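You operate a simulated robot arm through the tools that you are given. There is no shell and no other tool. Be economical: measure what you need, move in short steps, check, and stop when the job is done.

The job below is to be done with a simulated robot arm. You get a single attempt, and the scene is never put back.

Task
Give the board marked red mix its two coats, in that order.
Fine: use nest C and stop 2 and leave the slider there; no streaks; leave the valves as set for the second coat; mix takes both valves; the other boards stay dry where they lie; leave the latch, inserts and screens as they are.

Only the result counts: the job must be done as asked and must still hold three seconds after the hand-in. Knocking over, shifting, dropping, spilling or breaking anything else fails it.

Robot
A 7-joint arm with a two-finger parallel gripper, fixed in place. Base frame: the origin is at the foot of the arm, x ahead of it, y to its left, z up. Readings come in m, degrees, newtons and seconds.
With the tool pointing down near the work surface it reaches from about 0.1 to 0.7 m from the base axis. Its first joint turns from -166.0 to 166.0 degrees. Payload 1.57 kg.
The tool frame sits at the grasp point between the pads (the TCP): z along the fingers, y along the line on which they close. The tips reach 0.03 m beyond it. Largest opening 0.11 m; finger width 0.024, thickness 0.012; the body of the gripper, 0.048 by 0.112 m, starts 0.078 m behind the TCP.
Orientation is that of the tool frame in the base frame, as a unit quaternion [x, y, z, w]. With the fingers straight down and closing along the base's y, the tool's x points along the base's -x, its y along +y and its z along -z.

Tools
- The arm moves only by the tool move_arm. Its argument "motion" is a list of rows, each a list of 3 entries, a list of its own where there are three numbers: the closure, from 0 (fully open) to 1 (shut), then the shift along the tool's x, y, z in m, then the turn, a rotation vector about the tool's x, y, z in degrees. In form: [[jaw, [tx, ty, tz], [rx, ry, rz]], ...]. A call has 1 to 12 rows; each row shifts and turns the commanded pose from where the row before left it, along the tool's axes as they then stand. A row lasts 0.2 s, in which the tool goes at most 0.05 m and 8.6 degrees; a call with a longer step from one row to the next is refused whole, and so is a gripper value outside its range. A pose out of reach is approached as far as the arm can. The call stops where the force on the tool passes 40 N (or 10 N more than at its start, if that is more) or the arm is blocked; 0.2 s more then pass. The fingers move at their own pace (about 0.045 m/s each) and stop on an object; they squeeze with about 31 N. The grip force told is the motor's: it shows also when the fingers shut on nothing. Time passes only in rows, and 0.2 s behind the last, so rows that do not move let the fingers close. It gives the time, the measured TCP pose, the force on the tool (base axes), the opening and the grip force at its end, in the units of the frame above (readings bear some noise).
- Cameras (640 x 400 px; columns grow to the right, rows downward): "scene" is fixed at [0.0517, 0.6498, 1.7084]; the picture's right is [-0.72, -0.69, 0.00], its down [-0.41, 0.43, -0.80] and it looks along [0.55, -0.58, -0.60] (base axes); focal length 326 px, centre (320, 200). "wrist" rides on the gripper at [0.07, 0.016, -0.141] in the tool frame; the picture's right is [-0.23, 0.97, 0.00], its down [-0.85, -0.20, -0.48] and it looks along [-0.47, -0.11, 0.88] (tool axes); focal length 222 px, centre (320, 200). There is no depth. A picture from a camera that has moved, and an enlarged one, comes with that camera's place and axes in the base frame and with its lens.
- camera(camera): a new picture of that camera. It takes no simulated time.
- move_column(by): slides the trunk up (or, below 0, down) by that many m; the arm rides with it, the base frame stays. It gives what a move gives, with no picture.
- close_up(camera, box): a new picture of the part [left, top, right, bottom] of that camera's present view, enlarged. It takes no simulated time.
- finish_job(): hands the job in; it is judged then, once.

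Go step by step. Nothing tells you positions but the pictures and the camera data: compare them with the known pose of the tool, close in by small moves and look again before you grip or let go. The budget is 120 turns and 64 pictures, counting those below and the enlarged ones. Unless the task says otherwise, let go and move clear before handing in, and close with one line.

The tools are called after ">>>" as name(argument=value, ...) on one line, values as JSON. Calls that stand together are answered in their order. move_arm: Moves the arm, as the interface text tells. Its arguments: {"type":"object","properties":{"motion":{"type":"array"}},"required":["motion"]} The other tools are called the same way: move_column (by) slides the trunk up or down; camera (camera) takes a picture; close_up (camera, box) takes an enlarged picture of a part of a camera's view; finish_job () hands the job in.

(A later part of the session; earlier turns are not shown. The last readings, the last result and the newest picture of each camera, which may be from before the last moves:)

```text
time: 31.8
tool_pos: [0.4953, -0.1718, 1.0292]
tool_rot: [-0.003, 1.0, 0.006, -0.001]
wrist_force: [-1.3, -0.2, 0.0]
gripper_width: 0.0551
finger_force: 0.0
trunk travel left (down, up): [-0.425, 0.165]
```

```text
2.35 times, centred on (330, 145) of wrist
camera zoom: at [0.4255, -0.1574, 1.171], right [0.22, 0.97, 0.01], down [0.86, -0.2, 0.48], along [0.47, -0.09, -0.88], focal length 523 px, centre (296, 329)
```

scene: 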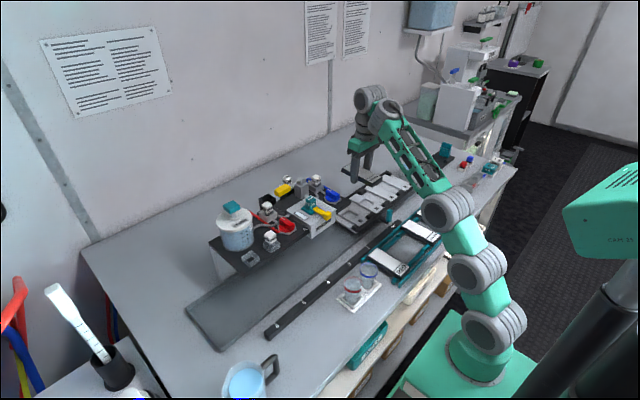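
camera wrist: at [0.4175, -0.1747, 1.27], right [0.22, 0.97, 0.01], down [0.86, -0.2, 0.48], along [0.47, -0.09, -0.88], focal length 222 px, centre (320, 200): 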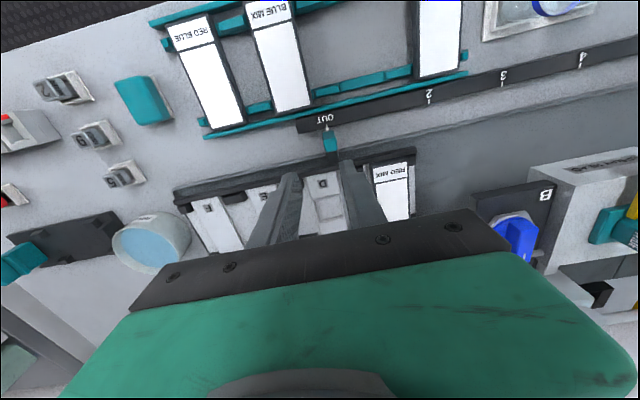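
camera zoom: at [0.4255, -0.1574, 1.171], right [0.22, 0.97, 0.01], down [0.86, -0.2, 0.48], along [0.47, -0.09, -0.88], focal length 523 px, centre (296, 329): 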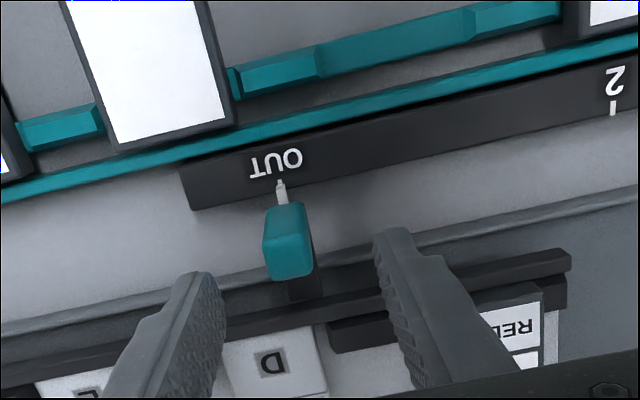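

>>> move_arm(motion=[[0.5, [0.002, 0, 0.025], [0, 0, 0]], [0.5, [0, 0, 0.02], [0, 0, 0]], [1, [0, 0, 0], [0, 0, 0]], [1, [0, 0, 0], [0, 0, 0]], [1, [0, 0, 0], [0, 0, 0]]])

>>> move_arm(motion=[[1, [0, 0.015, 0], [0, 0, 0]], [1, [0, 0.025, 0], [0, 0, 0]], [1, [0, 0.025, 0], [0, 0, 0]], [1, [0, 0.025, 0], [0, 0, 0]], [1, [0, 0, 0], [0, 0, 0]]])

```text
time: 33.0
tool_pos: [0.4948, -0.1741, 0.9855]
tool_rot: [-0.002, 1.0, 0.008, 0.0]
wrist_force: [-0.1, -3.4, -1.7]
gripper_width: 0.0185
finger_force: 20.1
trunk travel left (down, up): [-0.425, 0.165]
```

```text
time: 34.2
tool_pos: [0.4942, -0.0798, 0.9854]
tool_rot: [-0.003, 1.0, 0.007, -0.001]
wrist_force: [12.9, 0.6, -9.1]
gripper_width: 0.0182
finger_force: 32.7
trunk travel left (down, up): [-0.425, 0.165]
```

>>> move_arm(motion=[[1, [0.001, 0.025, 0], [0, 0, 0]], [1, [0.001, 0.022, 0], [0, 0, 0]], [1, [0, 0, 0], [0, 0, 0]]])

>>> close_up(camera="wrist", box=[200, 60, 460, 230])

```text
time: 35.0
tool_pos: [0.4923, -0.0331, 0.9844]
tool_rot: [-0.003, 1.0, 0.008, -0.002]
wrist_force: [25.2, 1.7, -13.8]
gripper_width: 0.0182
finger_force: 32.6
trunk travel left (down, up): [-0.425, 0.165]
```

```text
2.35 times, centred on (330, 145) of wrist
camera zoom: at [0.4229, -0.0178, 1.1276], right [0.22, 0.97, 0.01], down [0.86, -0.2, 0.47], along [0.46, -0.09, -0.88], focal length 523 px, centre (296, 329)
```

zoom: 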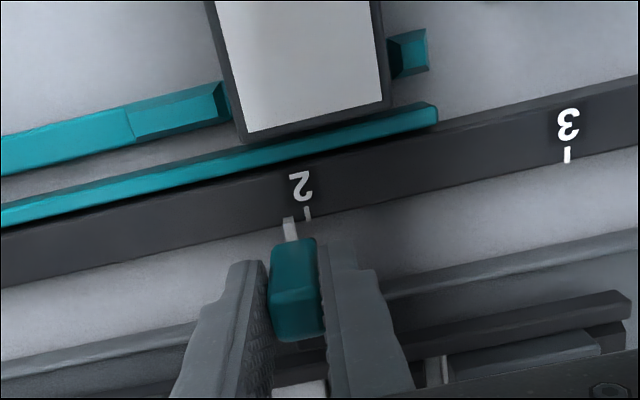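

>>> move_arm(motion=[[1, [-0.002, 0.004, 0], [0, 0, 0]], [1, [-0.001, 0.004, 0], [0, 0, 0]], [1, [0, 0, 0], [0, 0, 0]]])

>>> close_up(camera="wrist", box=[265, 110, 385, 190])

```text
time: 35.8
tool_pos: [0.4921, -0.0249, 0.9843]
tool_rot: [-0.002, 1.0, 0.008, -0.003]
wrist_force: [-5.2, -0.5, -9.9]
gripper_width: 0.018
finger_force: 32.7
trunk travel left (down, up): [-0.425, 0.165]
```

```text
5.00 times, centred on (325, 150) of wrist
camera zoom: at [0.4231, -0.01, 1.1279], right [0.22, 0.97, 0.01], down [0.86, -0.2, 0.47], along [0.46, -0.09, -0.88], focal length 1111 px, centre (295, 450)
```

zoom: 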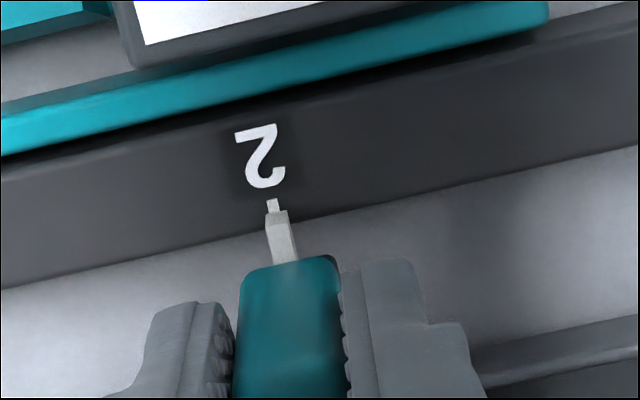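

The pointer is on the stop-2 mark. I let go of the handle, lift and move toward the blue valve while looking at the head.

>>> move_arm(motion=[[0.6, [0, 0, 0], [0, 0, 0]], [0.5, [0, 0, 0], [0, 0, 0]], [0.5, [0, 0, -0.04], [0, 0, 0]], [0.5, [0, 0, -0.05], [0, 0, 0]], [0.5, [0, 0, -0.05], [0, 0, 0]], [0.5, [0, 0, -0.05], [0, 0, 0]], [0.5, [-0.03, 0.015, 0], [0, 0, 0]], [0.5, [-0.03, 0.015, 0], [0, 0, 0]], [0.5, [-0.03, 0, 0], [0, 0, 0]]])

>>> camera(camera="wrist")

```text
time: 37.8
tool_pos: [0.5842, 0.0037, 1.1756]
tool_rot: [-0.003, 1.0, 0.008, -0.001]
wrist_force: [-0.4, 0.8, -0.3]
gripper_width: 0.0551
finger_force: 0.1
trunk travel left (down, up): [-0.425, 0.165]
```

```text
18 pictures are left
camera wrist: at [0.5143, 0.0187, 1.3179], right [0.22, 0.97, 0.01], down [0.86, -0.2, 0.47], along [0.47, -0.09, -0.88], focal length 222 px, centre (320, 200)
```

wrist: 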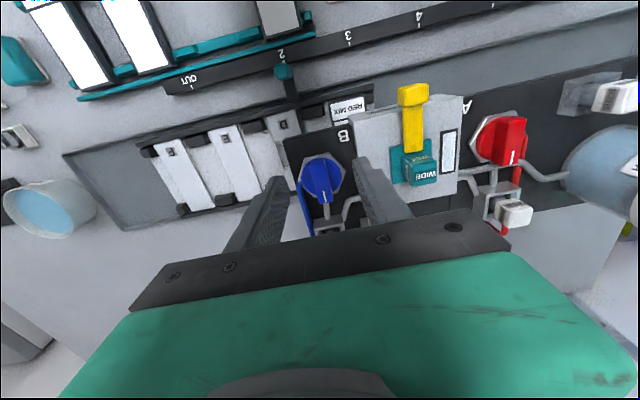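

The board's label shows at the head's left side, as expected for stop 2. Both knobs point along their outlet pipes; I go down on the blue knob.

>>> move_arm(motion=[[0.65, [-0.022, 0, 0], [0, 0, 0]], [0.65, [0, 0, 0.03], [0, 0, 0]], [0.65, [0, 0, 0.02], [0, 0, 0]], [0.65, [0, 0, 0], [0, 0, 0]]])

>>> close_up(camera="wrist", box=[230, 90, 470, 250])

```text
time: 38.8
tool_pos: [0.6066, 0.0035, 1.1275]
tool_rot: [-0.003, 1.0, 0.007, -0.001]
wrist_force: [0.0, 0.0, 0.1]
gripper_width: 0.0385
finger_force: 0.1
trunk travel left (down, up): [-0.425, 0.165]
```

```text
2.50 times, centred on (350, 170) of wrist
camera zoom: at [0.5364, 0.019, 1.2689], right [0.22, 0.97, 0.01], down [0.86, -0.2, 0.48], along [0.47, -0.09, -0.88], focal length 555 px, centre (245, 275)
```

zoom: 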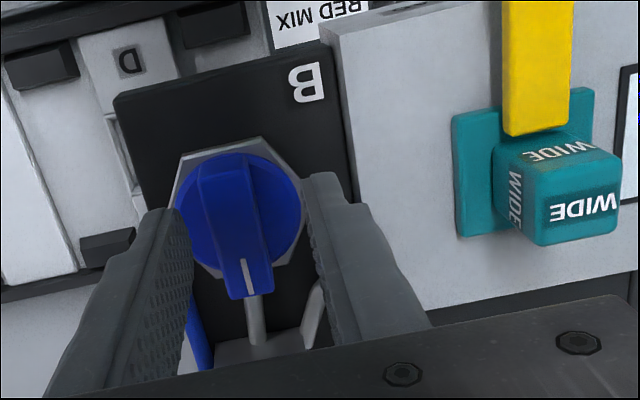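

>>> move_arm(motion=[[0.65, [-0.002, 0, 0.016], [0, 0, 0]], [1, [0, 0, 0], [0, 0, 0]], [1, [0, 0, 0], [0, 0, 0]], [1, [0, 0, 0], [0, 0, 0]], [1, [0, 0, 0], [0, 0, 8]], [1, [0, 0, 0], [0, 0, 8]], [1, [0, 0, 0], [0, 0, 0]]])

```text
time: 40.4
tool_pos: [0.608, 0.0017, 1.1115]
tool_rot: [0.137, 0.991, 0.009, -0.001]
wrist_force: [5.7, -18.1, -1.1]
gripper_width: 0.0173
finger_force: 32.1
trunk travel left (down, up): [-0.425, 0.165]
```

>>> move_arm(motion=[[1, [0, 0, 0], [0, 0, 8]], [1, [0, 0, 0], [0, 0, 0]]])

>>> close_up(camera="wrist", box=[230, 90, 470, 250])

```text
time: 41.0
tool_pos: [0.6085, 0.0028, 1.1113]
tool_rot: [0.205, 0.979, 0.007, -0.002]
wrist_force: [10.5, -12.5, 4.5]
gripper_width: 0.0172
finger_force: 32.1
trunk travel left (down, up): [-0.425, 0.165]
```

```text
2.50 times, centred on (350, 170) of wrist
camera zoom: at [0.551, 0.0442, 1.2538], right [0.6, 0.8, 0.01], down [0.7, -0.53, 0.47], along [0.38, -0.27, -0.88], focal length 555 px, centre (245, 275)
```

zoom: 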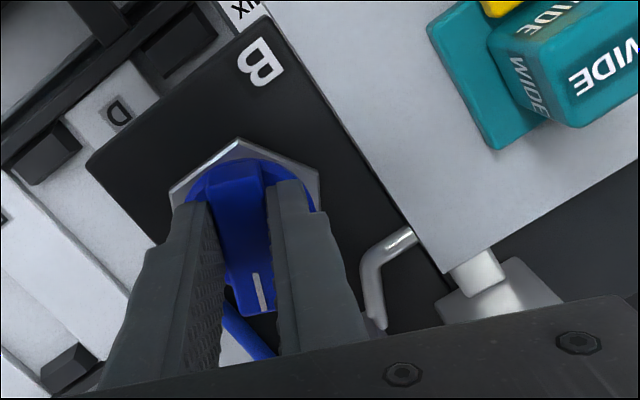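

The knob turns freely clockwise. I carry on to 90°.

>>> move_arm(motion=[[1, [0, 0, 0], [0, 0, 8.3]], [1, [0, 0, 0], [0, 0, 8.3]], [1, [0, 0, 0], [0, 0, 8.3]], [1, [0, 0, 0], [0, 0, 8.3]], [1, [0, 0, 0], [0, 0, 8.3]], [1, [0, 0, 0], [0, 0, 8.3]], [1, [0, 0, 0], [0, 0, 8.3]], [1, [0, 0, 0], [0, 0, 8.3]], [1, [0, 0, 0], [0, 0, 0]]])

```text
time: 42.3
tool_pos: [0.6118, 0.0049, 1.112]
tool_rot: [0.535, 0.845, 0.008, 0.002]
wrist_force: [15.4, 17.6, -0.5]
gripper_width: 0.0174
finger_force: 32.4
trunk travel left (down, up): [-0.425, 0.165]
stopped in row 6: the force on the tool passed its limit (the readings are from after the stop); the commanded pose is now the measured one
```

>>> move_arm(motion=[[1, [0.001, 0.0025, 0], [0, 0, 0]], [1, [0, 0, 0], [0, 0, 6]], [1, [0, 0, 0], [0, 0, 6]], [1, [0, 0, 0], [0, 0, 0]]])

```text
time: 43.3
tool_pos: [0.613, 0.0063, 1.1113]
tool_rot: [0.622, 0.783, 0.007, -0.001]
wrist_force: [15.7, 12.9, -5.8]
gripper_width: 0.0171
finger_force: 32.3
trunk travel left (down, up): [-0.425, 0.165]
```

>>> move_arm(motion=[[1, [0.001, 0.002, 0], [0, 0, 0]], [1, [0, 0, 0], [0, 0, 6.5]], [1, [0, 0, 0], [0, 0, 6.5]], [1, [0, 0, 0], [0, 0, 0]]])

>>> camera(camera="wrist")

```text
time: 44.3
tool_pos: [0.6147, 0.0052, 1.1115]
tool_rot: [0.707, 0.707, 0.007, -0.002]
wrist_force: [17.7, 5.6, -4.4]
gripper_width: 0.0171
finger_force: 32.7
trunk travel left (down, up): [-0.425, 0.165]
```

```text
15 pictures are left
camera wrist: at [0.6295, 0.0752, 1.2543], right [0.97, -0.23, 0.0], down [-0.2, -0.86, 0.47], along [-0.1, -0.45, -0.88], focal length 222 px, centre (320, 200)
```

wrist: 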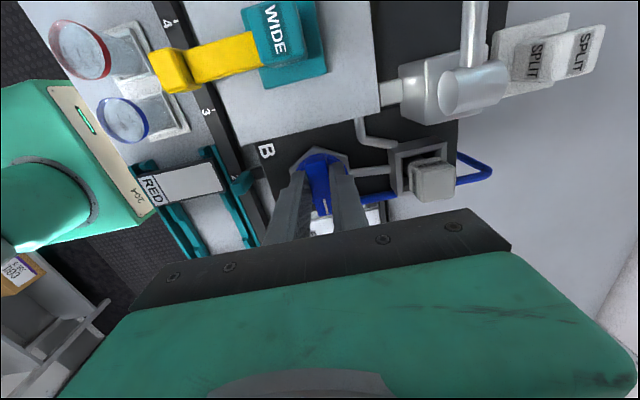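

Blue now points 90° away from its outlet pipe. I release, lift clear, turn back and check the head's window from the scene camera.

>>> move_arm(motion=[[0.7, [0, 0, 0], [0, 0, 0]], [0.65, [0, 0, 0], [0, 0, 0]], [0.65, [0, 0, -0.04], [0, 0, 0]], [0.65, [0, 0, -0.05], [0, 0, 0]], [0.65, [0, 0, -0.03], [0, 0, -8.3]], [0.65, [0, 0, 0], [0, 0, -8.3]], [0.65, [0, 0, 0], [0, 0, -8.3]], [0.65, [0, 0, 0], [0, 0, -8.3]], [0.65, [0, 0, 0], [0, 0, -8.3]], [0.65, [0, 0, 0], [0, 0, -8.3]], [0.65, [0, 0, 0], [0, 0, -8.3]], [0.65, [0, 0, 0], [0, 0, -8.3]]])

>>> move_arm(motion=[[0.65, [0, 0, 0], [0, 0, -8.3]], [0.65, [0, 0, 0], [0, 0, -8.3]], [0.65, [0, 0, 0], [0, 0, -7]], [0.65, [0.04, -0.03, 0], [0, 0, 0]], [0.65, [0.04, -0.03, 0], [0, 0, 0]]])

>>> close_up(camera="scene", box=[225, 160, 375, 255])

```text
time: 46.9
tool_pos: [0.6107, 0.0061, 1.1621]
tool_rot: [0.25, 0.968, 0.008, 0.002]
wrist_force: [0.5, 0.4, 0.6]
gripper_width: 0.0385
finger_force: 0.1
out of reach, approached as far as the arm can: row 4, 5
trunk travel left (down, up): [-0.425, 0.165]
```

```text
time: 48.1
tool_pos: [0.5237, -0.0473, 1.159]
tool_rot: [0.046, 0.999, 0.007, 0.004]
wrist_force: [-0.2, -1.3, -0.1]
gripper_width: 0.0384
finger_force: 0.0
trunk travel left (down, up): [-0.425, 0.165]
```

```text
4.21 times, centred on (300, 208) of scene
camera zoom: at [0.0517, 0.6498, 1.7084], right [-0.72, -0.69, 0.0], down [-0.41, 0.43, -0.8], along [0.55, -0.58, -0.6], focal length 1372 px, centre (404, 168)
```

zoom: 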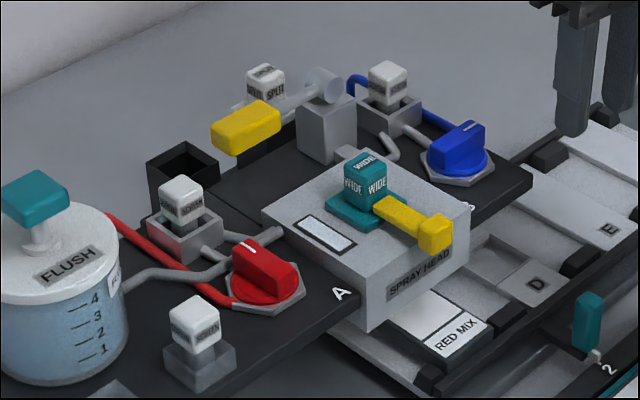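

The window stays clear either way, so it doesn't show the feed. To learn which knob position is "open" without risking the board, I'll slide the board back to OUT and fire once into the empty tray. First the handle.

>>> move_arm(motion=[[0.5, [0, 0, 0], [0, 0, -5.3]], [0.5, [0.03, 0.0235, 0.02], [0, 0, 0]], [0.5, [0, 0, 0.04], [0, 0, 0]], [0.5, [0, 0, 0.04], [0, 0, 0]], [0.5, [0, 0, 0.04], [0, 0, 0]], [0.5, [0, 0, 0], [0, 0, 0]]])

```text
time: 49.5
tool_pos: [0.4935, -0.0201, 1.0187]
tool_rot: [0.0, 1.0, 0.007, 0.005]
wrist_force: [-1.3, 0.0, -0.3]
gripper_width: 0.055
finger_force: 0.1
trunk travel left (down, up): [-0.425, 0.165]
```

>>> move_arm(motion=[[0.5, [0, -0.004, 0.017], [0, 0, 0]], [0.5, [0, 0, 0.017], [0, 0, 0]], [1, [0, 0, 0], [0, 0, 0]], [1, [0, 0, 0], [0, 0, 0]], [1, [0, 0, 0], [0, 0, 0]], [1, [0, -0.025, 0], [0, 0, 0]], [1, [0, -0.03, 0], [0, 0, 0]], [1, [0, -0.03, 0], [0, 0, 0]], [1, [0, -0.03, 0], [0, 0, 0]], [1, [0, -0.03, 0], [0, 0, 0]], [1, [0, 0, 0], [0, 0, 0]]])

```text
time: 51.9
tool_pos: [0.4958, -0.1705, 0.9844]
tool_rot: [0.001, 1.0, 0.007, 0.005]
wrist_force: [4.1, -2.9, 15.7]
gripper_width: 0.018
finger_force: 32.2
trunk travel left (down, up): [-0.425, 0.165]
```

>>> move_arm(motion=[[0.6, [0, 0, 0], [0, 0, 0]], [0.5, [0, 0, 0], [0, 0, 0]], [0.5, [0, 0, -0.04], [0, 0, 0]], [0.5, [0, 0, -0.05], [0, 0, 0]], [0.5, [0, 0, -0.05], [0, 0, 0]], [1, [0, 0, -0.02], [0, 0, 0]], [1, [0, 0, 0], [0, 0, 0]]])

>>> move_column(by=0.12)

>>> move_arm(motion=[[1, [0, 0.045, 0], [0, 0, 0]], [1, [0, 0.045, 0], [0, 0, 0]], [1, [0, 0.045, 0], [0, 0, 0]], [1, [0, 0.045, 0], [0, 0, 0]], [1, [0, 0.045, 0], [0, 0, 0]], [1, [0, 0.045, 0], [0, 0, 0]], [1, [-0.04, 0.035, 0], [0, 0, 0]], [1, [-0.04, 0, 0], [0, 0, 0]], [1, [0, 0, 0], [0, -8, 0]], [1, [0, 0, 0], [0, -8, 0]], [1, [0, 0, 0], [0, -8, 0]]])

>>> camera(camera="wrist")

```text
time: 53.5
tool_pos: [0.4946, -0.1714, 1.142]
tool_rot: [0.0, 1.0, 0.007, 0.003]
wrist_force: [0.0, 0.6, -0.4]
gripper_width: 0.0029
finger_force: 0.5
trunk travel left (down, up): [-0.425, 0.165]
```

```text
time: 55.0
tool_pos: [0.495, -0.1692, 1.2623]
tool_rot: [0.0, 1.0, 0.006, 0.004]
wrist_force: [0.3, -0.7, 0.2]
gripper_width: 0.0001
finger_force: 21.7
trunk travel left (down, up): [-0.545, 0.045]
```

```text
refused: row 7 steps farther than a row can; nothing moved
```

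```text
13 pictures are left
camera wrist: at [0.4234, -0.1547, 1.4039], right [0.23, 0.97, 0.02], down [0.85, -0.21, 0.48], along [0.47, -0.1, -0.88], focal length 222 px, centre (320, 200)
```

wrist: 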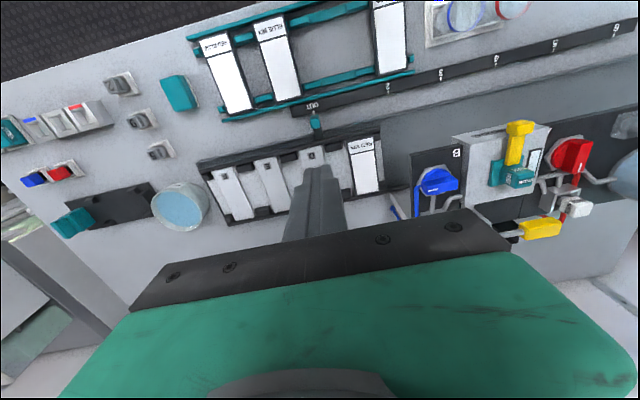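

>>> move_arm(motion=[[1, [0, 0.045, 0], [0, 0, 0]], [1, [0, 0.045, 0], [0, 0, 0]], [1, [0, 0.045, 0], [0, 0, 0]], [1, [0, 0.045, 0], [0, 0, 0]], [1, [0, 0.045, 0], [0, 0, 0]], [1, [-0.02, 0.04, 0], [0, 0, 0]], [1, [-0.035, 0.038, 0], [0, -8, 0]], [1, [-0.02, 0, 0], [0, -8, 0]], [1, [0, 0, 0], [0, -8, 0]], [1, [0, 0, 0], [0, -8, 0]], [1, [0, 0, 0], [0, 0, 0]]])

>>> camera(camera="wrist")

```text
refused: row 7 steps farther than a row can; nothing moved
```

```text
12 pictures are left
camera wrist: at [0.4234, -0.1547, 1.4039], right [0.23, 0.97, 0.02], down [0.85, -0.21, 0.48], along [0.47, -0.1, -0.88], focal length 222 px, centre (320, 200)
```

wrist: 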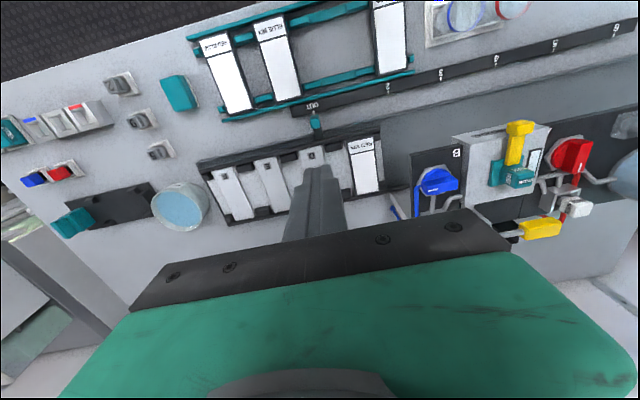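

>>> move_arm(motion=[[1, [0, 0.045, 0], [0, 0, 0]], [1, [0, 0.045, 0], [0, 0, 0]], [1, [0, 0.045, 0], [0, 0, 0]], [1, [0, 0.045, 0], [0, 0, 0]], [1, [0, 0.045, 0], [0, 0, 0]], [1, [-0.02, 0.04, 0], [0, 0, 0]], [1, [-0.02, 0.038, 0], [0, -8, 0]], [1, [-0.03, 0, 0], [0, -8, 0]], [1, [-0.02, 0, 0], [0, -8, 0]], [1, [0, 0, 0], [0, -8, 0]], [1, [0, 0, 0], [0, 0, 0]]])

```text
time: 57.4
tool_pos: [0.5866, 0.1359, 1.3253]
tool_rot: [0.003, 0.964, 0.006, 0.267]
wrist_force: [-0.3, -0.8, -0.4]
gripper_width: 0.0
finger_force: 20.9
out of reach, approached as far as the arm can: row 9, 10
trunk travel left (down, up): [-0.545, 0.045]
```

>>> move_arm(motion=[[1, [-0.003, 0, 0.041], [0, 0, 0]], [1, [-0.003, 0, 0.041], [0, 0, 0]], [1, [-0.003, 0, 0.041], [0, 0, 0]], [1, [-0.003, 0, 0.041], [0, 0, 0]], [1, [0, 0, 0], [0, 0, 0]]])

>>> close_up(camera="scene", box=[245, 140, 355, 230])

```text
time: 58.6
tool_pos: [0.7132, 0.1444, 1.2431]
tool_rot: [0.002, 0.96, 0.005, 0.279]
wrist_force: [0.5, 0.2, -0.3]
gripper_width: 0.0
finger_force: 21.2
out of reach, approached as far as the arm can: row 1, 2, 3
trunk travel left (down, up): [-0.545, 0.045]
```

```text
4.44 times, centred on (300, 185) of scene
camera zoom: at [0.0517, 0.6498, 1.7084], right [-0.72, -0.69, 0.0], down [-0.41, 0.43, -0.8], along [0.55, -0.58, -0.6], focal length 1448 px, centre (409, 267)
```

zoom: 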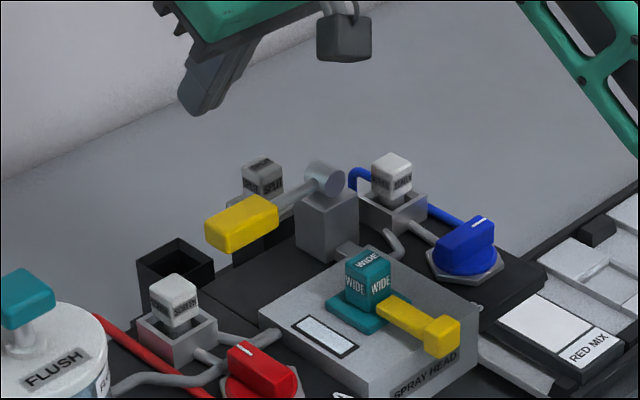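

Lever pivots at about (0.695, 0.055) with the yellow grip at (0.698, 0.135, 1.13). I bring the closed fingertips just above the grip.

>>> move_arm(motion=[[1, [0.03, -0.002, 0.021], [0, 0, 0]], [1, [0.0309, -0.002, 0.0209], [0, 0, 0]], [1, [0, 0, 0], [0, 0, 0]]])

```text
time: 59.4
tool_pos: [0.7142, 0.1495, 1.208]
tool_rot: [0.003, 0.961, 0.007, 0.277]
wrist_force: [-0.3, -0.5, -0.2]
gripper_width: 0.0003
finger_force: 21.3
out of reach, approached as far as the arm can: row 1, 2
trunk travel left (down, up): [-0.545, 0.045]
```

>>> move_arm(motion=[[1, [0.0211, -0.006, -0.0134], [0, 0, 0]], [1, [0.0127, 0, -0.008], [0, 0, 0]], [1, [0, 0, 0], [0, 0, 0]]])

```text
time: 60.2
tool_pos: [0.7098, 0.1532, 1.2164]
tool_rot: [0.002, 0.96, 0.007, 0.28]
wrist_force: [0.2, 0.7, -0.2]
gripper_width: 0.0003
finger_force: 21.3
out of reach, approached as far as the arm can: row 1, 2
trunk travel left (down, up): [-0.545, 0.045]
```

The commanded pose had run ahead of what the arm can reach with the trunk this high. I bring the command back up to a reachable pose before changing the trunk.

>>> move_arm(motion=[[1, [-0.0317, 0.003, -0.0201], [0, 0, 0]], [1, [-0.0317, 0.003, -0.0201], [0, 0, 0]], [1, [-0.0317, 0.003, -0.0201], [0, 0, 0]], [1, [-0.0317, 0.003, -0.0201], [0, 0, 0]], [1, [-0.0317, 0.003, -0.0201], [0, 0, 0]], [1, [-0.02, 0, -0.035], [0, 0, 0]], [1, [0, 0, 0], [0, 0, 0]]])

```text
time: 61.8
tool_pos: [0.7025, 0.1544, 1.3307]
tool_rot: [0.003, 0.961, 0.006, 0.278]
wrist_force: [0.8, -0.1, -0.9]
gripper_width: 0.0
finger_force: 21.0
out of reach, approached as far as the arm can: row 2, 3, 4, 5, 6
trunk travel left (down, up): [-0.545, 0.045]
```

>>> move_arm(motion=[[1, [0.0337, 0, -0.0214], [0, 0, 0]], [1, [0.0337, 0, -0.0214], [0, 0, 0]], [1, [0.0337, 0, -0.0214], [0, 0, 0]], [1, [0.0337, 0, -0.0214], [0, 0, 0]], [1, [0, 0, 0], [0, 8, 0]], [1, [0, 0, 0], [0, 8, 0]], [1, [0, 0, 0], [0, 8, 0]], [1, [0, 0, 0], [0, 8, 0]], [1, [0, 0, 0], [0, 0, 0]]])

```text
time: 63.8
tool_pos: [0.5398, 0.1574, 1.3465]
tool_rot: [0.0, 1.0, 0.007, 0.004]
wrist_force: [-0.1, -0.6, 0.0]
gripper_width: 0.0
finger_force: 21.4
out of reach, approached as far as the arm can: row 2, 3, 4, 7, 8
trunk travel left (down, up): [-0.545, 0.045]
```

>>> move_column(by=-0.12)

>>> move_arm(motion=[[1, [0, -0.005, 0], [0, -8, 0]], [1, [0, -0.005, 0], [0, -8, 0]], [1, [0, -0.005, 0], [0, -8, 0]], [1, [0, 0, 0], [0, -8, 0]], [1, [0, 0, 0], [0, 0, 0]]])

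```text
time: 65.3
tool_pos: [0.5399, 0.1571, 1.2275]
tool_rot: [0.001, 1.0, 0.007, 0.004]
wrist_force: [-0.3, -0.3, -0.2]
gripper_width: 0.0001
finger_force: 21.6
trunk travel left (down, up): [-0.425, 0.165]
```

```text
time: 66.5
tool_pos: [0.5477, 0.1469, 1.2332]
tool_rot: [0.004, 0.973, 0.004, 0.229]
wrist_force: [0.4, -0.6, 0.8]
gripper_width: 0.0
finger_force: 21.2
out of reach, approached as far as the arm can: row 3
trunk travel left (down, up): [-0.425, 0.165]
```

>>> move_arm(motion=[[1, [-0.0254, -0.0017, 0.0269], [0, 0, 0]], [1, [-0.0254, -0.0017, 0.0269], [0, 0, 0]], [1, [-0.0254, -0.0017, 0.0269], [0, 0, 0]], [1, [-0.0254, -0.0017, 0.0269], [0, 0, 0]], [1, [0, 0, 0], [0, 0, 0]]])

```text
time: 67.7
tool_pos: [0.6857, 0.1415, 1.1864]
tool_rot: [0.003, 0.969, 0.004, 0.245]
wrist_force: [0.7, 0.1, -0.5]
gripper_width: 0.0
finger_force: 20.9
trunk travel left (down, up): [-0.425, 0.165]
```

>>> close_up(camera="scene", box=[245, 140, 355, 230])

```text
4.44 times, centred on (300, 185) of scene
camera zoom: at [0.0517, 0.6498, 1.7084], right [-0.72, -0.69, 0.0], down [-0.41, 0.43, -0.8], along [0.55, -0.58, -0.6], focal length 1448 px, centre (409, 267)
```

zoom: 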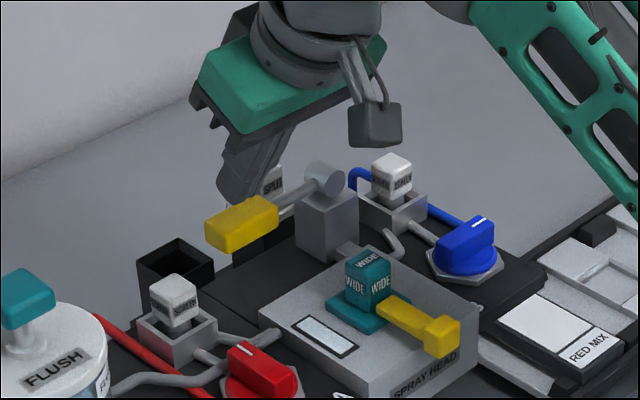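

>>> move_arm(motion=[[1, [0.0053, -0.002, -0.0029], [0, 0, 0]], [1, [0.0057, 0, 0.0106], [0, 0, 0]], [1, [0.0057, 0, 0.0106], [0, 0, 0]], [1, [0, 0, 0], [0, 0, 0]]])

```text
time: 68.7
tool_pos: [0.6786, 0.1395, 1.1617]
tool_rot: [0.003, 0.969, 0.005, 0.246]
wrist_force: [0.2, 0.6, 1.4]
gripper_width: 0.0
finger_force: 21.4
trunk travel left (down, up): [-0.425, 0.165]
```

>>> move_arm(motion=[[1, [0.0057, 0, 0.0106], [0, 0, 0]], [1, [0.0057, 0, 0.0106], [0, 0, 0]], [1, [0.0057, 0, 0.0106], [0, 0, 0]], [1, [0, 0, 0], [0, 0, 0]]])

>>> close_up(camera="scene", box=[245, 140, 355, 230])

```text
time: 69.7
tool_pos: [0.6813, 0.1394, 1.1306]
tool_rot: [0.003, 0.969, 0.004, 0.247]
wrist_force: [-4.2, -1.6, 17.3]
gripper_width: 0.0
finger_force: 21.4
out of reach, approached as far as the arm can: row 3
trunk travel left (down, up): [-0.425, 0.165]
```

```text
4.44 times, centred on (300, 185) of scene
camera zoom: at [0.0517, 0.6498, 1.7084], right [-0.72, -0.69, 0.0], down [-0.41, 0.43, -0.8], along [0.55, -0.58, -0.6], focal length 1448 px, centre (409, 267)
```

zoom: 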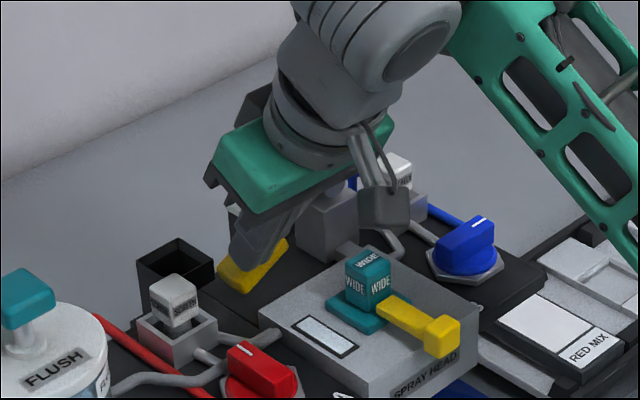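

Pressing the lever sprayed blue into the empty tray, so turned-away is open and pipe-aligned is shut. I release the lever, then will shut blue again and flush.

>>> move_arm(motion=[[1, [-0.0143, 0, -0.0264], [0, 0, 0]], [1, [-0.0143, 0, -0.0264], [0, 0, 0]], [1, [-0.0143, 0, -0.0264], [0, 0, 0]], [1, [0.02, 0, -0.035], [0, 0, 0]], [1, [0.02, 0, -0.03], [0, 6, 0]], [1, [0.03, 0, -0.01], [0, 7, 0]], [1, [0, 0, 0], [0, 7, 0]], [1, [0, 0, 0], [0, 7, 0]], [1, [0, 0, 0], [0, 0, 0]]])

>>> close_up(camera="scene", box=[225, 160, 375, 255])

```text
time: 71.7
tool_pos: [0.5728, 0.1361, 1.227]
tool_rot: [0.002, 0.999, 0.006, 0.043]
wrist_force: [0.1, -0.7, -0.6]
gripper_width: 0.0001
finger_force: 21.4
out of reach, approached as far as the arm can: row 7, 8
trunk travel left (down, up): [-0.425, 0.165]
```

```text
4.21 times, centred on (300, 208) of scene
camera zoom: at [0.0517, 0.6498, 1.7084], right [-0.72, -0.69, 0.0], down [-0.41, 0.43, -0.8], along [0.55, -0.58, -0.6], focal length 1372 px, centre (404, 168)
```

zoom: 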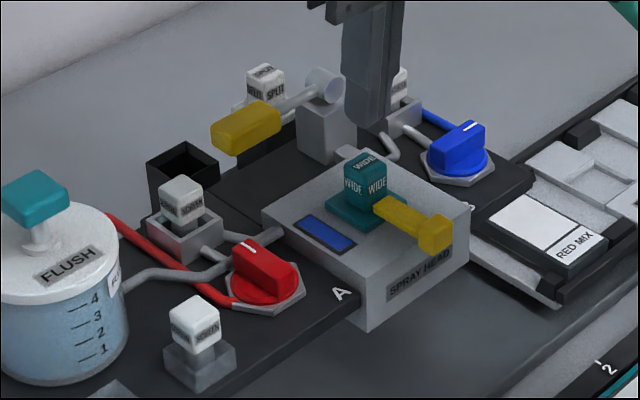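

The head window turned blue (it shows the residue), and the board is still white at OUT. Next: go to the blue knob with the hand yawed 90° and turn it back to shut.

>>> move_arm(motion=[[0.65, [0, -0.045, 0], [0, 4.9, 0]], [0.65, [0, -0.045, 0], [0, 0, 0]], [0.65, [0, -0.043, 0], [0, 0, 0]], [0.65, [0, 0, 0], [0, 0, 8.2]], [0.65, [0, 0, 0], [0, 0, 8.2]], [0.65, [0, 0, 0], [0, 0, 8.2]], [0.65, [0, 0, 0], [0, 0, 8.2]], [0.65, [0, 0, 0], [0, 0, 8.2]], [0.65, [0, 0, 0], [0, 0, 8.2]], [0.65, [0, 0, 0], [0, 0, 8.2]], [0.65, [0, 0, 0], [0, 0, 8.2]], [0.65, [0, 0, 0], [0, 0, 8.2]]])

>>> move_arm(motion=[[0.65, [0, 0, 0], [0, 0, 8]], [0.65, [0, 0, 0], [0, 0, 8]], [0.65, [0, 0, 0.03], [0, 0, 0]], [0.65, [0, 0, 0], [0, 0, 0]]])

```text
time: 72.2
tool_pos: [0.5675, 0.0764, 1.2189]
tool_rot: [0.009, 1.0, 0.006, 0.004]
wrist_force: [6.6, 2.4, -8.2]
gripper_width: 0.0388
finger_force: 0.1
out of reach, approached as far as the arm can: row 1
trunk travel left (down, up): [-0.425, 0.165]
stopped in row 2: the force on the tool passed its limit (the readings are from after the stop); the commanded pose is now the measured one
```

```text
time: 73.2
tool_pos: [0.5663, 0.0784, 1.1898]
tool_rot: [0.146, 0.989, 0.006, 0.002]
wrist_force: [-1.0, 0.6, 0.0]
gripper_width: 0.0384
finger_force: 0.1
trunk travel left (down, up): [-0.425, 0.165]
```

>>> move_column(by=0.05)

>>> move_arm(motion=[[0.65, [-0.0109, -0.0361, 0], [0, 0, 0]], [0.65, [-0.0109, -0.0361, 0.02], [0, 0, 0]], [0.65, [0, 0, 0.02], [0, 0, 8.2]], [0.65, [0, 0, 0], [0, 0, 8.2]], [0.65, [0, 0, 0], [0, 0, 8.2]], [0.65, [0, 0, 0], [0, 0, 8.2]], [0.65, [0, 0, 0], [0, 0, 8.2]], [0.65, [0, 0, 0], [0, 0, 8.2]], [0.65, [0, 0, 0], [0, 0, 8.2]], [0.65, [0, 0, 0], [0, 0, 8.2]], [0.65, [0, 0, 0], [0, 0, 7.5]], [0.65, [0, 0, 0], [0, 0, 0]]])

```text
time: 74.1
tool_pos: [0.5668, 0.0789, 1.2399]
tool_rot: [0.147, 0.989, 0.006, 0.003]
wrist_force: [0.5, 0.3, -0.8]
gripper_width: 0.0385
finger_force: 0.0
trunk travel left (down, up): [-0.475, 0.115]
```

```text
time: 76.7
tool_pos: [0.5668, 0.0051, 1.2008]
tool_rot: [0.708, 0.706, 0.007, -0.002]
wrist_force: [-0.2, -0.6, 0.5]
gripper_width: 0.0383
finger_force: 0.1
trunk travel left (down, up): [-0.475, 0.115]
```

>>> move_arm(motion=[[0.65, [0, 0.024, 0], [0, 0, 0]], [0.65, [0, 0.0237, 0], [0, 0, 0]], [0.65, [0, 0, 0.03], [0, 0, 0]], [0.65, [0, 0, 0.03], [0, 0, 0]], [0.65, [0, 0, 0.029], [0, 0, 0]], [1, [0, 0, 0], [0, 0, 0]], [1, [0, 0, 0], [0, 0, 0]], [1, [0, 0, 0], [0, 0, 0]]])

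```text
time: 78.5
tool_pos: [0.614, 0.0046, 1.1102]
tool_rot: [0.707, 0.707, 0.006, -0.002]
wrist_force: [-2.7, -1.7, -1.8]
gripper_width: 0.0172
finger_force: 28.2
trunk travel left (down, up): [-0.475, 0.115]
```

>>> move_arm(motion=[[1, [0, 0, 0], [0, 0, -8.2]], [1, [0, 0, 0], [0, 0, -8.2]], [1, [0, 0, 0], [0, 0, -8.2]], [1, [0, 0, 0], [0, 0, -8.2]], [1, [0, 0, 0], [0, 0, -8.2]], [1, [0, 0, 0], [0, 0, -8.2]], [1, [0, 0, 0], [0, 0, -8.2]], [1, [0, 0, 0], [0, 0, -8.2]], [1, [0, 0, 0], [0, 0, -8.2]], [1, [0, 0, 0], [0, 0, -8.2]], [1, [0, 0, 0], [0, 0, -8.2]], [1, [0, 0, 0], [0, 0, 0]]])

```text
time: 80.3
tool_pos: [0.6114, 0.0008, 1.1105]
tool_rot: [0.222, 0.975, 0.008, -0.003]
wrist_force: [-15.5, -22.6, 7.0]
gripper_width: 0.0171
finger_force: 32.4
trunk travel left (down, up): [-0.475, 0.115]
stopped in row 9: the force on the tool passed its limit (the readings are from after the stop); the commanded pose is now the measured one
```

>>> move_arm(motion=[[1, [0, -0.0022, 0], [0, 0, 0]], [1, [0, 0, 0], [0, 0, -8]], [1, [0, 0, 0], [0, 0, -8]], [1, [0, 0, 0], [0, 0, -8]], [1, [0, 0, 0], [0, 0, -1.6]], [1, [0, 0, 0], [0, 0, 0]]])

```text
time: 81.8
tool_pos: [0.6112, -0.0001, 1.1111]
tool_rot: [0.0, 1.0, 0.008, 0.002]
wrist_force: [-16.2, -27.1, 9.2]
gripper_width: 0.0171
finger_force: 32.2
trunk travel left (down, up): [-0.475, 0.115]
```

Blue is shut again. I release it, lift, and swing over toward the FLUSH plunger at about (0.669, 0.325, 1.20).

>>> move_arm(motion=[[0.75, [0, 0, 0], [0, 0, 0]], [0.65, [0, 0, 0], [0, 0, 0]], [0.65, [0, 0, -0.04], [0, 0, 0]], [0.65, [0.02, 0, -0.04], [0, 0, 0]], [0.65, [0.04, 0, -0.02], [0, 0, 0]], [1, [0, 0.045, -0.01], [0, 0, 0]], [1, [0, 0.045, -0.01], [0, 0, 0]], [1, [0, 0.045, 0], [0, 0, 0]], [1, [0, 0.045, 0], [0, 0, 0]], [1, [0, 0.04, 0], [0, 0, 0]], [1, [0, 0, 0], [0, 0, 0]]])

```text
time: 84.2
tool_pos: [0.5524, 0.2221, 1.2325]
tool_rot: [-0.001, 1.0, 0.006, 0.0]
wrist_force: [0.0, 0.1, 0.3]
gripper_width: 0.0001
finger_force: 21.6
trunk travel left (down, up): [-0.475, 0.115]
```

>>> move_arm(motion=[[1, [0, 0, 0], [0, 0, -8.6]], [1, [0, 0, 0], [0, 0, -8.6]], [1, [0, 0, 0], [0, 0, -8.6]], [1, [0, 0, -0.02], [0, -8, 0]], [1, [0, 0, 0], [0, -8, 0]], [1, [0, 0, 0], [0, -8, 0]], [1, [0, 0, 0], [0, -8, 0]], [1, [0, 0, 0], [0, 0, 0]]])

```text
time: 86.0
tool_pos: [0.5557, 0.2193, 1.258]
tool_rot: [-0.214, 0.941, 0.063, 0.254]
wrist_force: [0.2, -0.5, 0.1]
gripper_width: 0.0001
finger_force: 21.2
out of reach, approached as far as the arm can: row 7
trunk travel left (down, up): [-0.475, 0.115]
```

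>>> move_arm(motion=[[1, [-0.0369, 0.0149, 0.0202], [0, 0, 0]], [1, [-0.0369, 0.0149, 0.0202], [0, 0, 0]], [1, [-0.0369, 0.0149, 0.0202], [0, 0, 0]], [1, [0, 0, 0], [0, 0, 0]]])

>>> close_up(camera="scene", box=[195, 145, 335, 255])

```text
time: 87.0
tool_pos: [0.6516, 0.3174, 1.2653]
tool_rot: [-0.213, 0.937, 0.067, 0.27]
wrist_force: [-0.4, 0.1, -0.4]
gripper_width: 0.0001
finger_force: 21.2
trunk travel left (down, up): [-0.475, 0.115]
```

```text
3.64 times, centred on (265, 200) of scene
camera zoom: at [0.0517, 0.6498, 1.7084], right [-0.72, -0.69, 0.0], down [-0.41, 0.43, -0.8], along [0.55, -0.58, -0.6], focal length 1185 px, centre (520, 200)
```

zoom: 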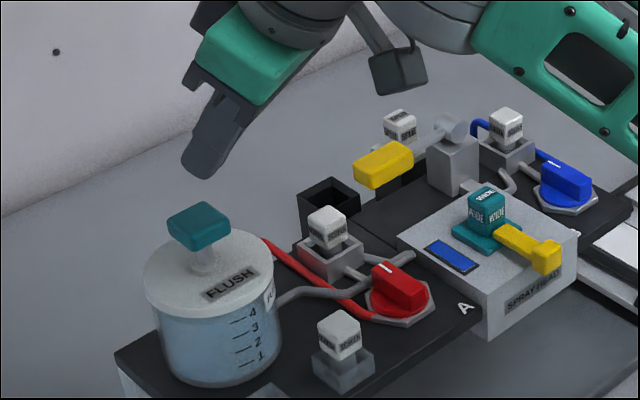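

>>> move_arm(motion=[[1, [0.008, 0, 0.0127], [0, 0, 0]], [1, [0.008, 0, 0.0127], [0, 0, 0]], [1, [0.008, 0, 0.0127], [0, 0, 0]], [1, [0.008, 0, 0.0127], [0, 0, 0]], [1, [0, 0, 0], [0, 0, 0]]])

```text
time: 88.2
tool_pos: [0.65, 0.3159, 1.2079]
tool_rot: [-0.214, 0.936, 0.067, 0.271]
wrist_force: [1.8, 0.8, 4.9]
gripper_width: 0.0
finger_force: 21.0
trunk travel left (down, up): [-0.475, 0.115]
```

>>> move_arm(motion=[[1, [0.008, 0, 0.0127], [0, 0, 0]], [1, [0.004, 0, 0.0064], [0, 0, 0]], [1, [0, 0, 0], [0, 0, 0]]])

```text
time: 88.7
tool_pos: [0.6506, 0.3145, 1.202]
tool_rot: [-0.214, 0.933, 0.07, 0.281]
wrist_force: [0.3, 0.8, 12.4]
gripper_width: 0.0002
finger_force: 21.1
trunk travel left (down, up): [-0.475, 0.115]
stopped in row 2: the force on the tool passed its limit (the readings are from after the stop); the commanded pose is now the measured one
```

The plunger bottomed out. I rise and check the window.

>>> move_arm(motion=[[1, [-0.008, 0, -0.0127], [0, 0, 0]], [1, [-0.016, 0, -0.0254], [0, 0, 0]], [1, [-0.016, 0, -0.0254], [0, 0, 0]], [1, [0, 0, 0], [0, 0, 0]]])

>>> close_up(camera="scene", box=[195, 145, 335, 255])

```text
time: 89.7
tool_pos: [0.6477, 0.3146, 1.2735]
tool_rot: [-0.214, 0.934, 0.069, 0.278]
wrist_force: [-1.0, -0.7, 0.5]
gripper_width: 0.0002
finger_force: 21.7
trunk travel left (down, up): [-0.475, 0.115]
```

```text
3.64 times, centred on (265, 200) of scene
camera zoom: at [0.0517, 0.6498, 1.7084], right [-0.72, -0.69, 0.0], down [-0.41, 0.43, -0.8], along [0.55, -0.58, -0.6], focal length 1185 px, centre (520, 200)
```

zoom: 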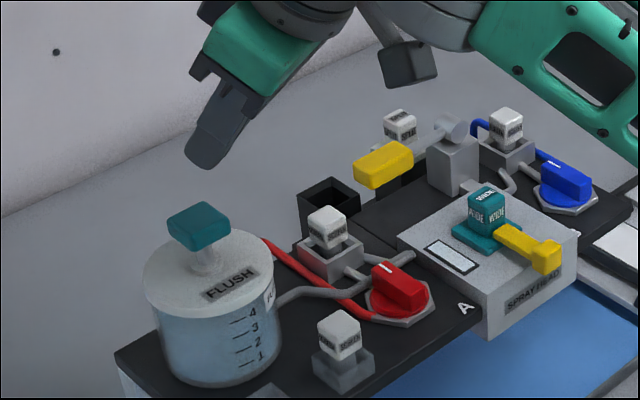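

The window is clear again. Now I bring the hand back level over the red knob.

>>> move_arm(motion=[[0.65, [0.0269, -0.0149, -0.0179], [0, 0, 0]], [0.65, [0.0269, -0.0149, -0.0179], [0, 0, 0]], [0.65, [0.0269, -0.0149, -0.0179], [0, 0, 0]], [0.65, [0.0269, -0.0149, -0.0179], [0, 0, 0]], [0.65, [0, 0, 0], [0, 8.3, 0]], [0.65, [0, 0, 0], [0, 8.3, 0]], [0.65, [0, 0, 0], [0, 8.3, 0]], [0.65, [0, 0, 0], [0, 8.3, 0]], [0.65, [0, 0, 0], [0, 0, 8.6]], [0.65, [0, 0, 0], [0, 0, 8.6]], [0.65, [0, 0, 0], [0, 0, 8.6]], [0.65, [0, 0, 0], [0, 0, 0]]])

>>> move_column(by=0.05)

```text
time: 92.3
tool_pos: [0.5595, 0.2037, 1.2741]
tool_rot: [0.0, 0.999, 0.026, 0.042]
wrist_force: [0.1, -0.5, -0.2]
gripper_width: 0.0387
finger_force: 0.0
out of reach, approached as far as the arm can: row 8
trunk travel left (down, up): [-0.475, 0.115]
```

```text
time: 93.2
tool_pos: [0.559, 0.2041, 1.3242]
tool_rot: [-0.001, 0.999, 0.027, 0.043]
wrist_force: [-0.5, -0.8, 1.0]
gripper_width: 0.0387
finger_force: 0.0
trunk travel left (down, up): [-0.525, 0.065]
```

>>> move_arm(motion=[[0.65, [0, 0, 0.03], [3, 4.9, 0]], [0.65, [-0.018, -0.001, 0.04], [0, 0, 0]], [0.65, [-0.018, -0.001, 0.04], [0, 0, 0]], [0.65, [-0.018, -0.001, 0.04], [0, 0, 0]], [0.65, [0, 0, 0.03], [0, 0, 0]], [0.65, [0, 0, 0.01], [0, 0, 0]], [0.65, [0, 0, 0], [0, 0, 0]]])

```text
time: 94.8
tool_pos: [0.6136, 0.2019, 1.1344]
tool_rot: [-0.002, 1.0, 0.001, 0.0]
wrist_force: [-0.7, -0.4, -0.1]
gripper_width: 0.0386
finger_force: 0.1
trunk travel left (down, up): [-0.525, 0.065]
```

>>> move_arm(motion=[[0.65, [0, 0, 0.021], [0, 0, 0]], [1, [0, 0, 0], [0, 0, 0]], [1, [0, 0, 0], [0, 0, 0]], [1, [0, 0, 0], [0, 0, 0]]])

```text
time: 95.8
tool_pos: [0.6131, 0.1991, 1.1124]
tool_rot: [-0.001, 1.0, 0.001, -0.001]
wrist_force: [0.4, -18.6, -1.9]
gripper_width: 0.0171
finger_force: 28.3
trunk travel left (down, up): [-0.525, 0.065]
```

>>> move_arm(motion=[[1, [0, -0.0035, 0], [0, 0, 0]], [1, [0, 0, 0], [0, 0, 8.2]], [1, [0, 0, 0], [0, 0, 8.2]], [1, [0, 0, 0], [0, 0, 8.2]], [1, [0, 0, 0], [0, 0, 0]]])

```text
time: 97.0
tool_pos: [0.6146, 0.2009, 1.1126]
tool_rot: [0.212, 0.977, 0.0, 0.0]
wrist_force: [-3.4, 7.3, -0.2]
gripper_width: 0.0174
finger_force: 31.9
trunk travel left (down, up): [-0.525, 0.065]
```

>>> move_arm(motion=[[1, [0, 0, 0], [0, 0, 8.2]], [1, [0, 0, 0], [0, 0, 8.2]], [1, [0, 0, 0], [0, 0, 8.2]], [1, [0, 0, 0], [0, 0, 8.2]], [1, [0, 0, 0], [0, 0, 8.2]], [1, [0, 0, 0], [0, 0, 8.2]], [1, [0, 0, 0], [0, 0, 8.2]], [1, [0, 0, 0], [0, 0, 8.2]], [1, [0, 0, 0], [0, 0, 0]]])

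```text
time: 99.0
tool_pos: [0.6152, 0.2014, 1.1137]
tool_rot: [0.708, 0.706, 0.0, 0.001]
wrist_force: [-3.1, 17.9, 0.8]
gripper_width: 0.0167
finger_force: 31.8
trunk travel left (down, up): [-0.525, 0.065]
```

>>> move_arm(motion=[[0.75, [0, 0, 0], [0, 0, 0]], [0.6, [0, 0, 0], [0, 0, 0]], [0.6, [0, 0, -0.04], [0, 0, 0]], [0.6, [0, -0.02, -0.04], [0, 0, 0]], [0.6, [0, -0.03, -0.03], [0, 0, -8.2]], [0.6, [0, 0, -0.04], [0, 0, -8.2]], [0.6, [0, 0, -0.02], [0, 0, -8.2]], [0.6, [0, 0, 0], [0, 0, -8.2]], [0.6, [0, 0, 0], [0, 0, -8.2]], [0.6, [0, 0, 0], [0, 0, -8.2]], [0.6, [0, 0, 0], [0, 0, -8.2]], [0.6, [0, 0, 0], [0, 0, -8.2]]])

>>> move_arm(motion=[[0.5, [0, 0, 0], [0, 0, -8.2]], [0.5, [0, 0, 0], [0, 0, -8.2]], [0.5, [0, 0, 0], [0, 0, -8]], [0.5, [0.02, -0.04, 0], [0, 0, 0]], [0.5, [0.02, -0.045, 0], [0, 0, 0]], [0.5, [0.02, -0.045, 0], [0, 0, 0]], [0.5, [0.01, -0.045, 0], [0, 0, 0]], [0.5, [0, -0.045, 0], [0, 0, 0]], [0.5, [0, -0.045, 0], [0, 0, 0]], [0.5, [0, -0.045, 0], [0, 0, 0]], [0.5, [0, -0.045, 0], [0, 0, 0]], [0.5, [0, 0, 0], [0, 0, 0]]])

>>> move_column(by=-0.1)

```text
time: 101.6
tool_pos: [0.5657, 0.2002, 1.2828]
tool_rot: [0.211, 0.977, 0.0, 0.0]
wrist_force: [0.8, 0.1, 0.1]
gripper_width: 0.044
finger_force: 0.0
trunk travel left (down, up): [-0.525, 0.065]
```

```text
time: 104.2
tool_pos: [0.4942, -0.1545, 1.2825]
tool_rot: [0.0, 1.0, 0.0, 0.0]
wrist_force: [0.1, 0.0, 0.0]
gripper_width: 0.0551
finger_force: 0.1
trunk travel left (down, up): [-0.525, 0.065]
```

```text
time: 105.5
tool_pos: [0.4943, -0.1559, 1.1817]
tool_rot: [-0.001, 1.0, -0.001, 0.0]
wrist_force: [0.3, 0.7, 0.0]
gripper_width: 0.055
finger_force: 0.0
trunk travel left (down, up): [-0.425, 0.165]
```

>>> move_arm(motion=[[0.5, [0, -0.0155, 0.04], [0, 0, 0]], [0.5, [0, 0, 0.045], [0, 0, 0]], [0.5, [0, 0, 0.045], [0, 0, 0]], [0.5, [0, 0, 0.04], [0, 0, 0]], [0.5, [0, 0, 0.026], [0, 0, 0]], [1, [0, 0, 0], [0, 0, 0]], [1, [0, 0, 0], [0, 0, 0]], [1, [0, 0, 0], [0, 0, 0]]])

```text
time: 107.3
tool_pos: [0.4935, -0.1714, 0.9856]
tool_rot: [0.001, 1.0, 0.0, 0.0]
wrist_force: [-1.4, -3.4, -3.1]
gripper_width: 0.0178
finger_force: 19.8
trunk travel left (down, up): [-0.425, 0.165]
```

>>> move_arm(motion=[[1, [0, 0.022, 0], [0, 0, 0]], [1, [0, 0.025, 0], [0, 0, 0]], [1, [0, 0.025, 0], [0, 0, 0]], [1, [0, 0.025, 0], [0, 0, 0]], [1, [0, 0.025, 0], [0, 0, 0]], [1, [0, 0.025, 0], [0, 0, 0]], [1, [0, 0, 0], [0, 0, 0]], [1, [0, 0, 0], [0, 0, 0]]])

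```text
time: 109.1
tool_pos: [0.493, -0.0244, 0.9859]
tool_rot: [0.0, 1.0, -0.001, -0.001]
wrist_force: [-22.1, -0.8, 1.0]
gripper_width: 0.0178
finger_force: 32.9
trunk travel left (down, up): [-0.425, 0.165]
```

Slider is back at the stop-2 position. I release it and head to the lever for the red coat.

>>> move_arm(motion=[[0.65, [0, 0, 0], [0, 0, 0]], [0.5, [0, 0, 0], [0, 0, 0]], [0.5, [0, 0, -0.04], [0, 0, 0]], [0.5, [0, 0, -0.05], [0, 0, 0]], [0.5, [0, 0, -0.05], [0, 0, 0]], [1, [0, 0, -0.05], [0, 0, 0]], [1, [0, 0.04, -0.025], [0, 0, 0]], [1, [0, 0.045, -0.02], [0, 0, 0]], [1, [0, 0.045, 0], [0, 0, 0]], [1, [-0.02, 0.037, 0], [0, 0, 0]], [1, [-0.02, 0, 0], [0, 0, 0]], [1, [0, 0, 0], [0, 0, 0]]])

>>> move_arm(motion=[[1, [0, 0, 0], [0, -8, 0]], [1, [0, 0, 0], [0, -8, 0]], [1, [0, 0, 0], [0, -8, 0]], [1, [0, 0, 0], [0, -4, 0]], [1, [0, 0, 0], [0, 0, 0]]])

```text
time: 111.7
tool_pos: [0.5335, 0.1443, 1.2211]
tool_rot: [-0.001, 1.0, 0.0, 0.0]
wrist_force: [-0.4, 0.0, -0.6]
gripper_width: 0.0
finger_force: 20.9
trunk travel left (down, up): [-0.425, 0.165]
```

```text
time: 112.9
tool_pos: [0.5344, 0.1428, 1.2204]
tool_rot: [0.001, 0.97, -0.001, 0.242]
wrist_force: [0.3, -0.2, -0.5]
gripper_width: 0.0002
finger_force: 21.8
trunk travel left (down, up): [-0.425, 0.165]
```

>>> move_arm(motion=[[1, [-0.028, -0.0007, 0.0248], [0, 0, 0]], [1, [-0.028, -0.0007, 0.0248], [0, 0, 0]], [1, [-0.028, -0.0007, 0.0248], [0, 0, 0]], [1, [-0.028, -0.0007, 0.0248], [0, 0, 0]], [1, [0, 0, 0], [0, 0, 0]]])

>>> move_arm(motion=[[1, [0.0064, 0, 0.0121], [0, 0, 0]], [1, [0.0064, 0, 0.0121], [0, 0, 0]], [1, [0.0064, 0, 0.0121], [0, 0, 0]], [1, [0.0064, 0, 0.0121], [0, 0, 0]], [1, [0, 0, 0], [0, 0, 0]]])

```text
time: 114.1
tool_pos: [0.6812, 0.1401, 1.1859]
tool_rot: [0.001, 0.97, 0.0, 0.242]
wrist_force: [-0.2, -0.6, -0.5]
gripper_width: 0.0001
finger_force: 20.9
trunk travel left (down, up): [-0.425, 0.165]
```

```text
time: 115.3
tool_pos: [0.6791, 0.139, 1.1321]
tool_rot: [0.001, 0.97, 0.0, 0.242]
wrist_force: [-1.3, -1.3, 4.1]
gripper_width: 0.0
finger_force: 21.2
trunk travel left (down, up): [-0.425, 0.165]
```

>>> move_arm(motion=[[1, [0.003, 0, 0.0055], [0, 0, 0]], [1, [0, 0, 0], [0, 0, 0]], [1, [0, 0, 0], [0, 0, 0]]])

```text
time: 116.1
tool_pos: [0.6796, 0.1407, 1.1296]
tool_rot: [0.001, 0.97, 0.0, 0.242]
wrist_force: [0.8, -0.2, 22.5]
gripper_width: 0.0004
finger_force: 21.2
trunk travel left (down, up): [-0.425, 0.165]
```

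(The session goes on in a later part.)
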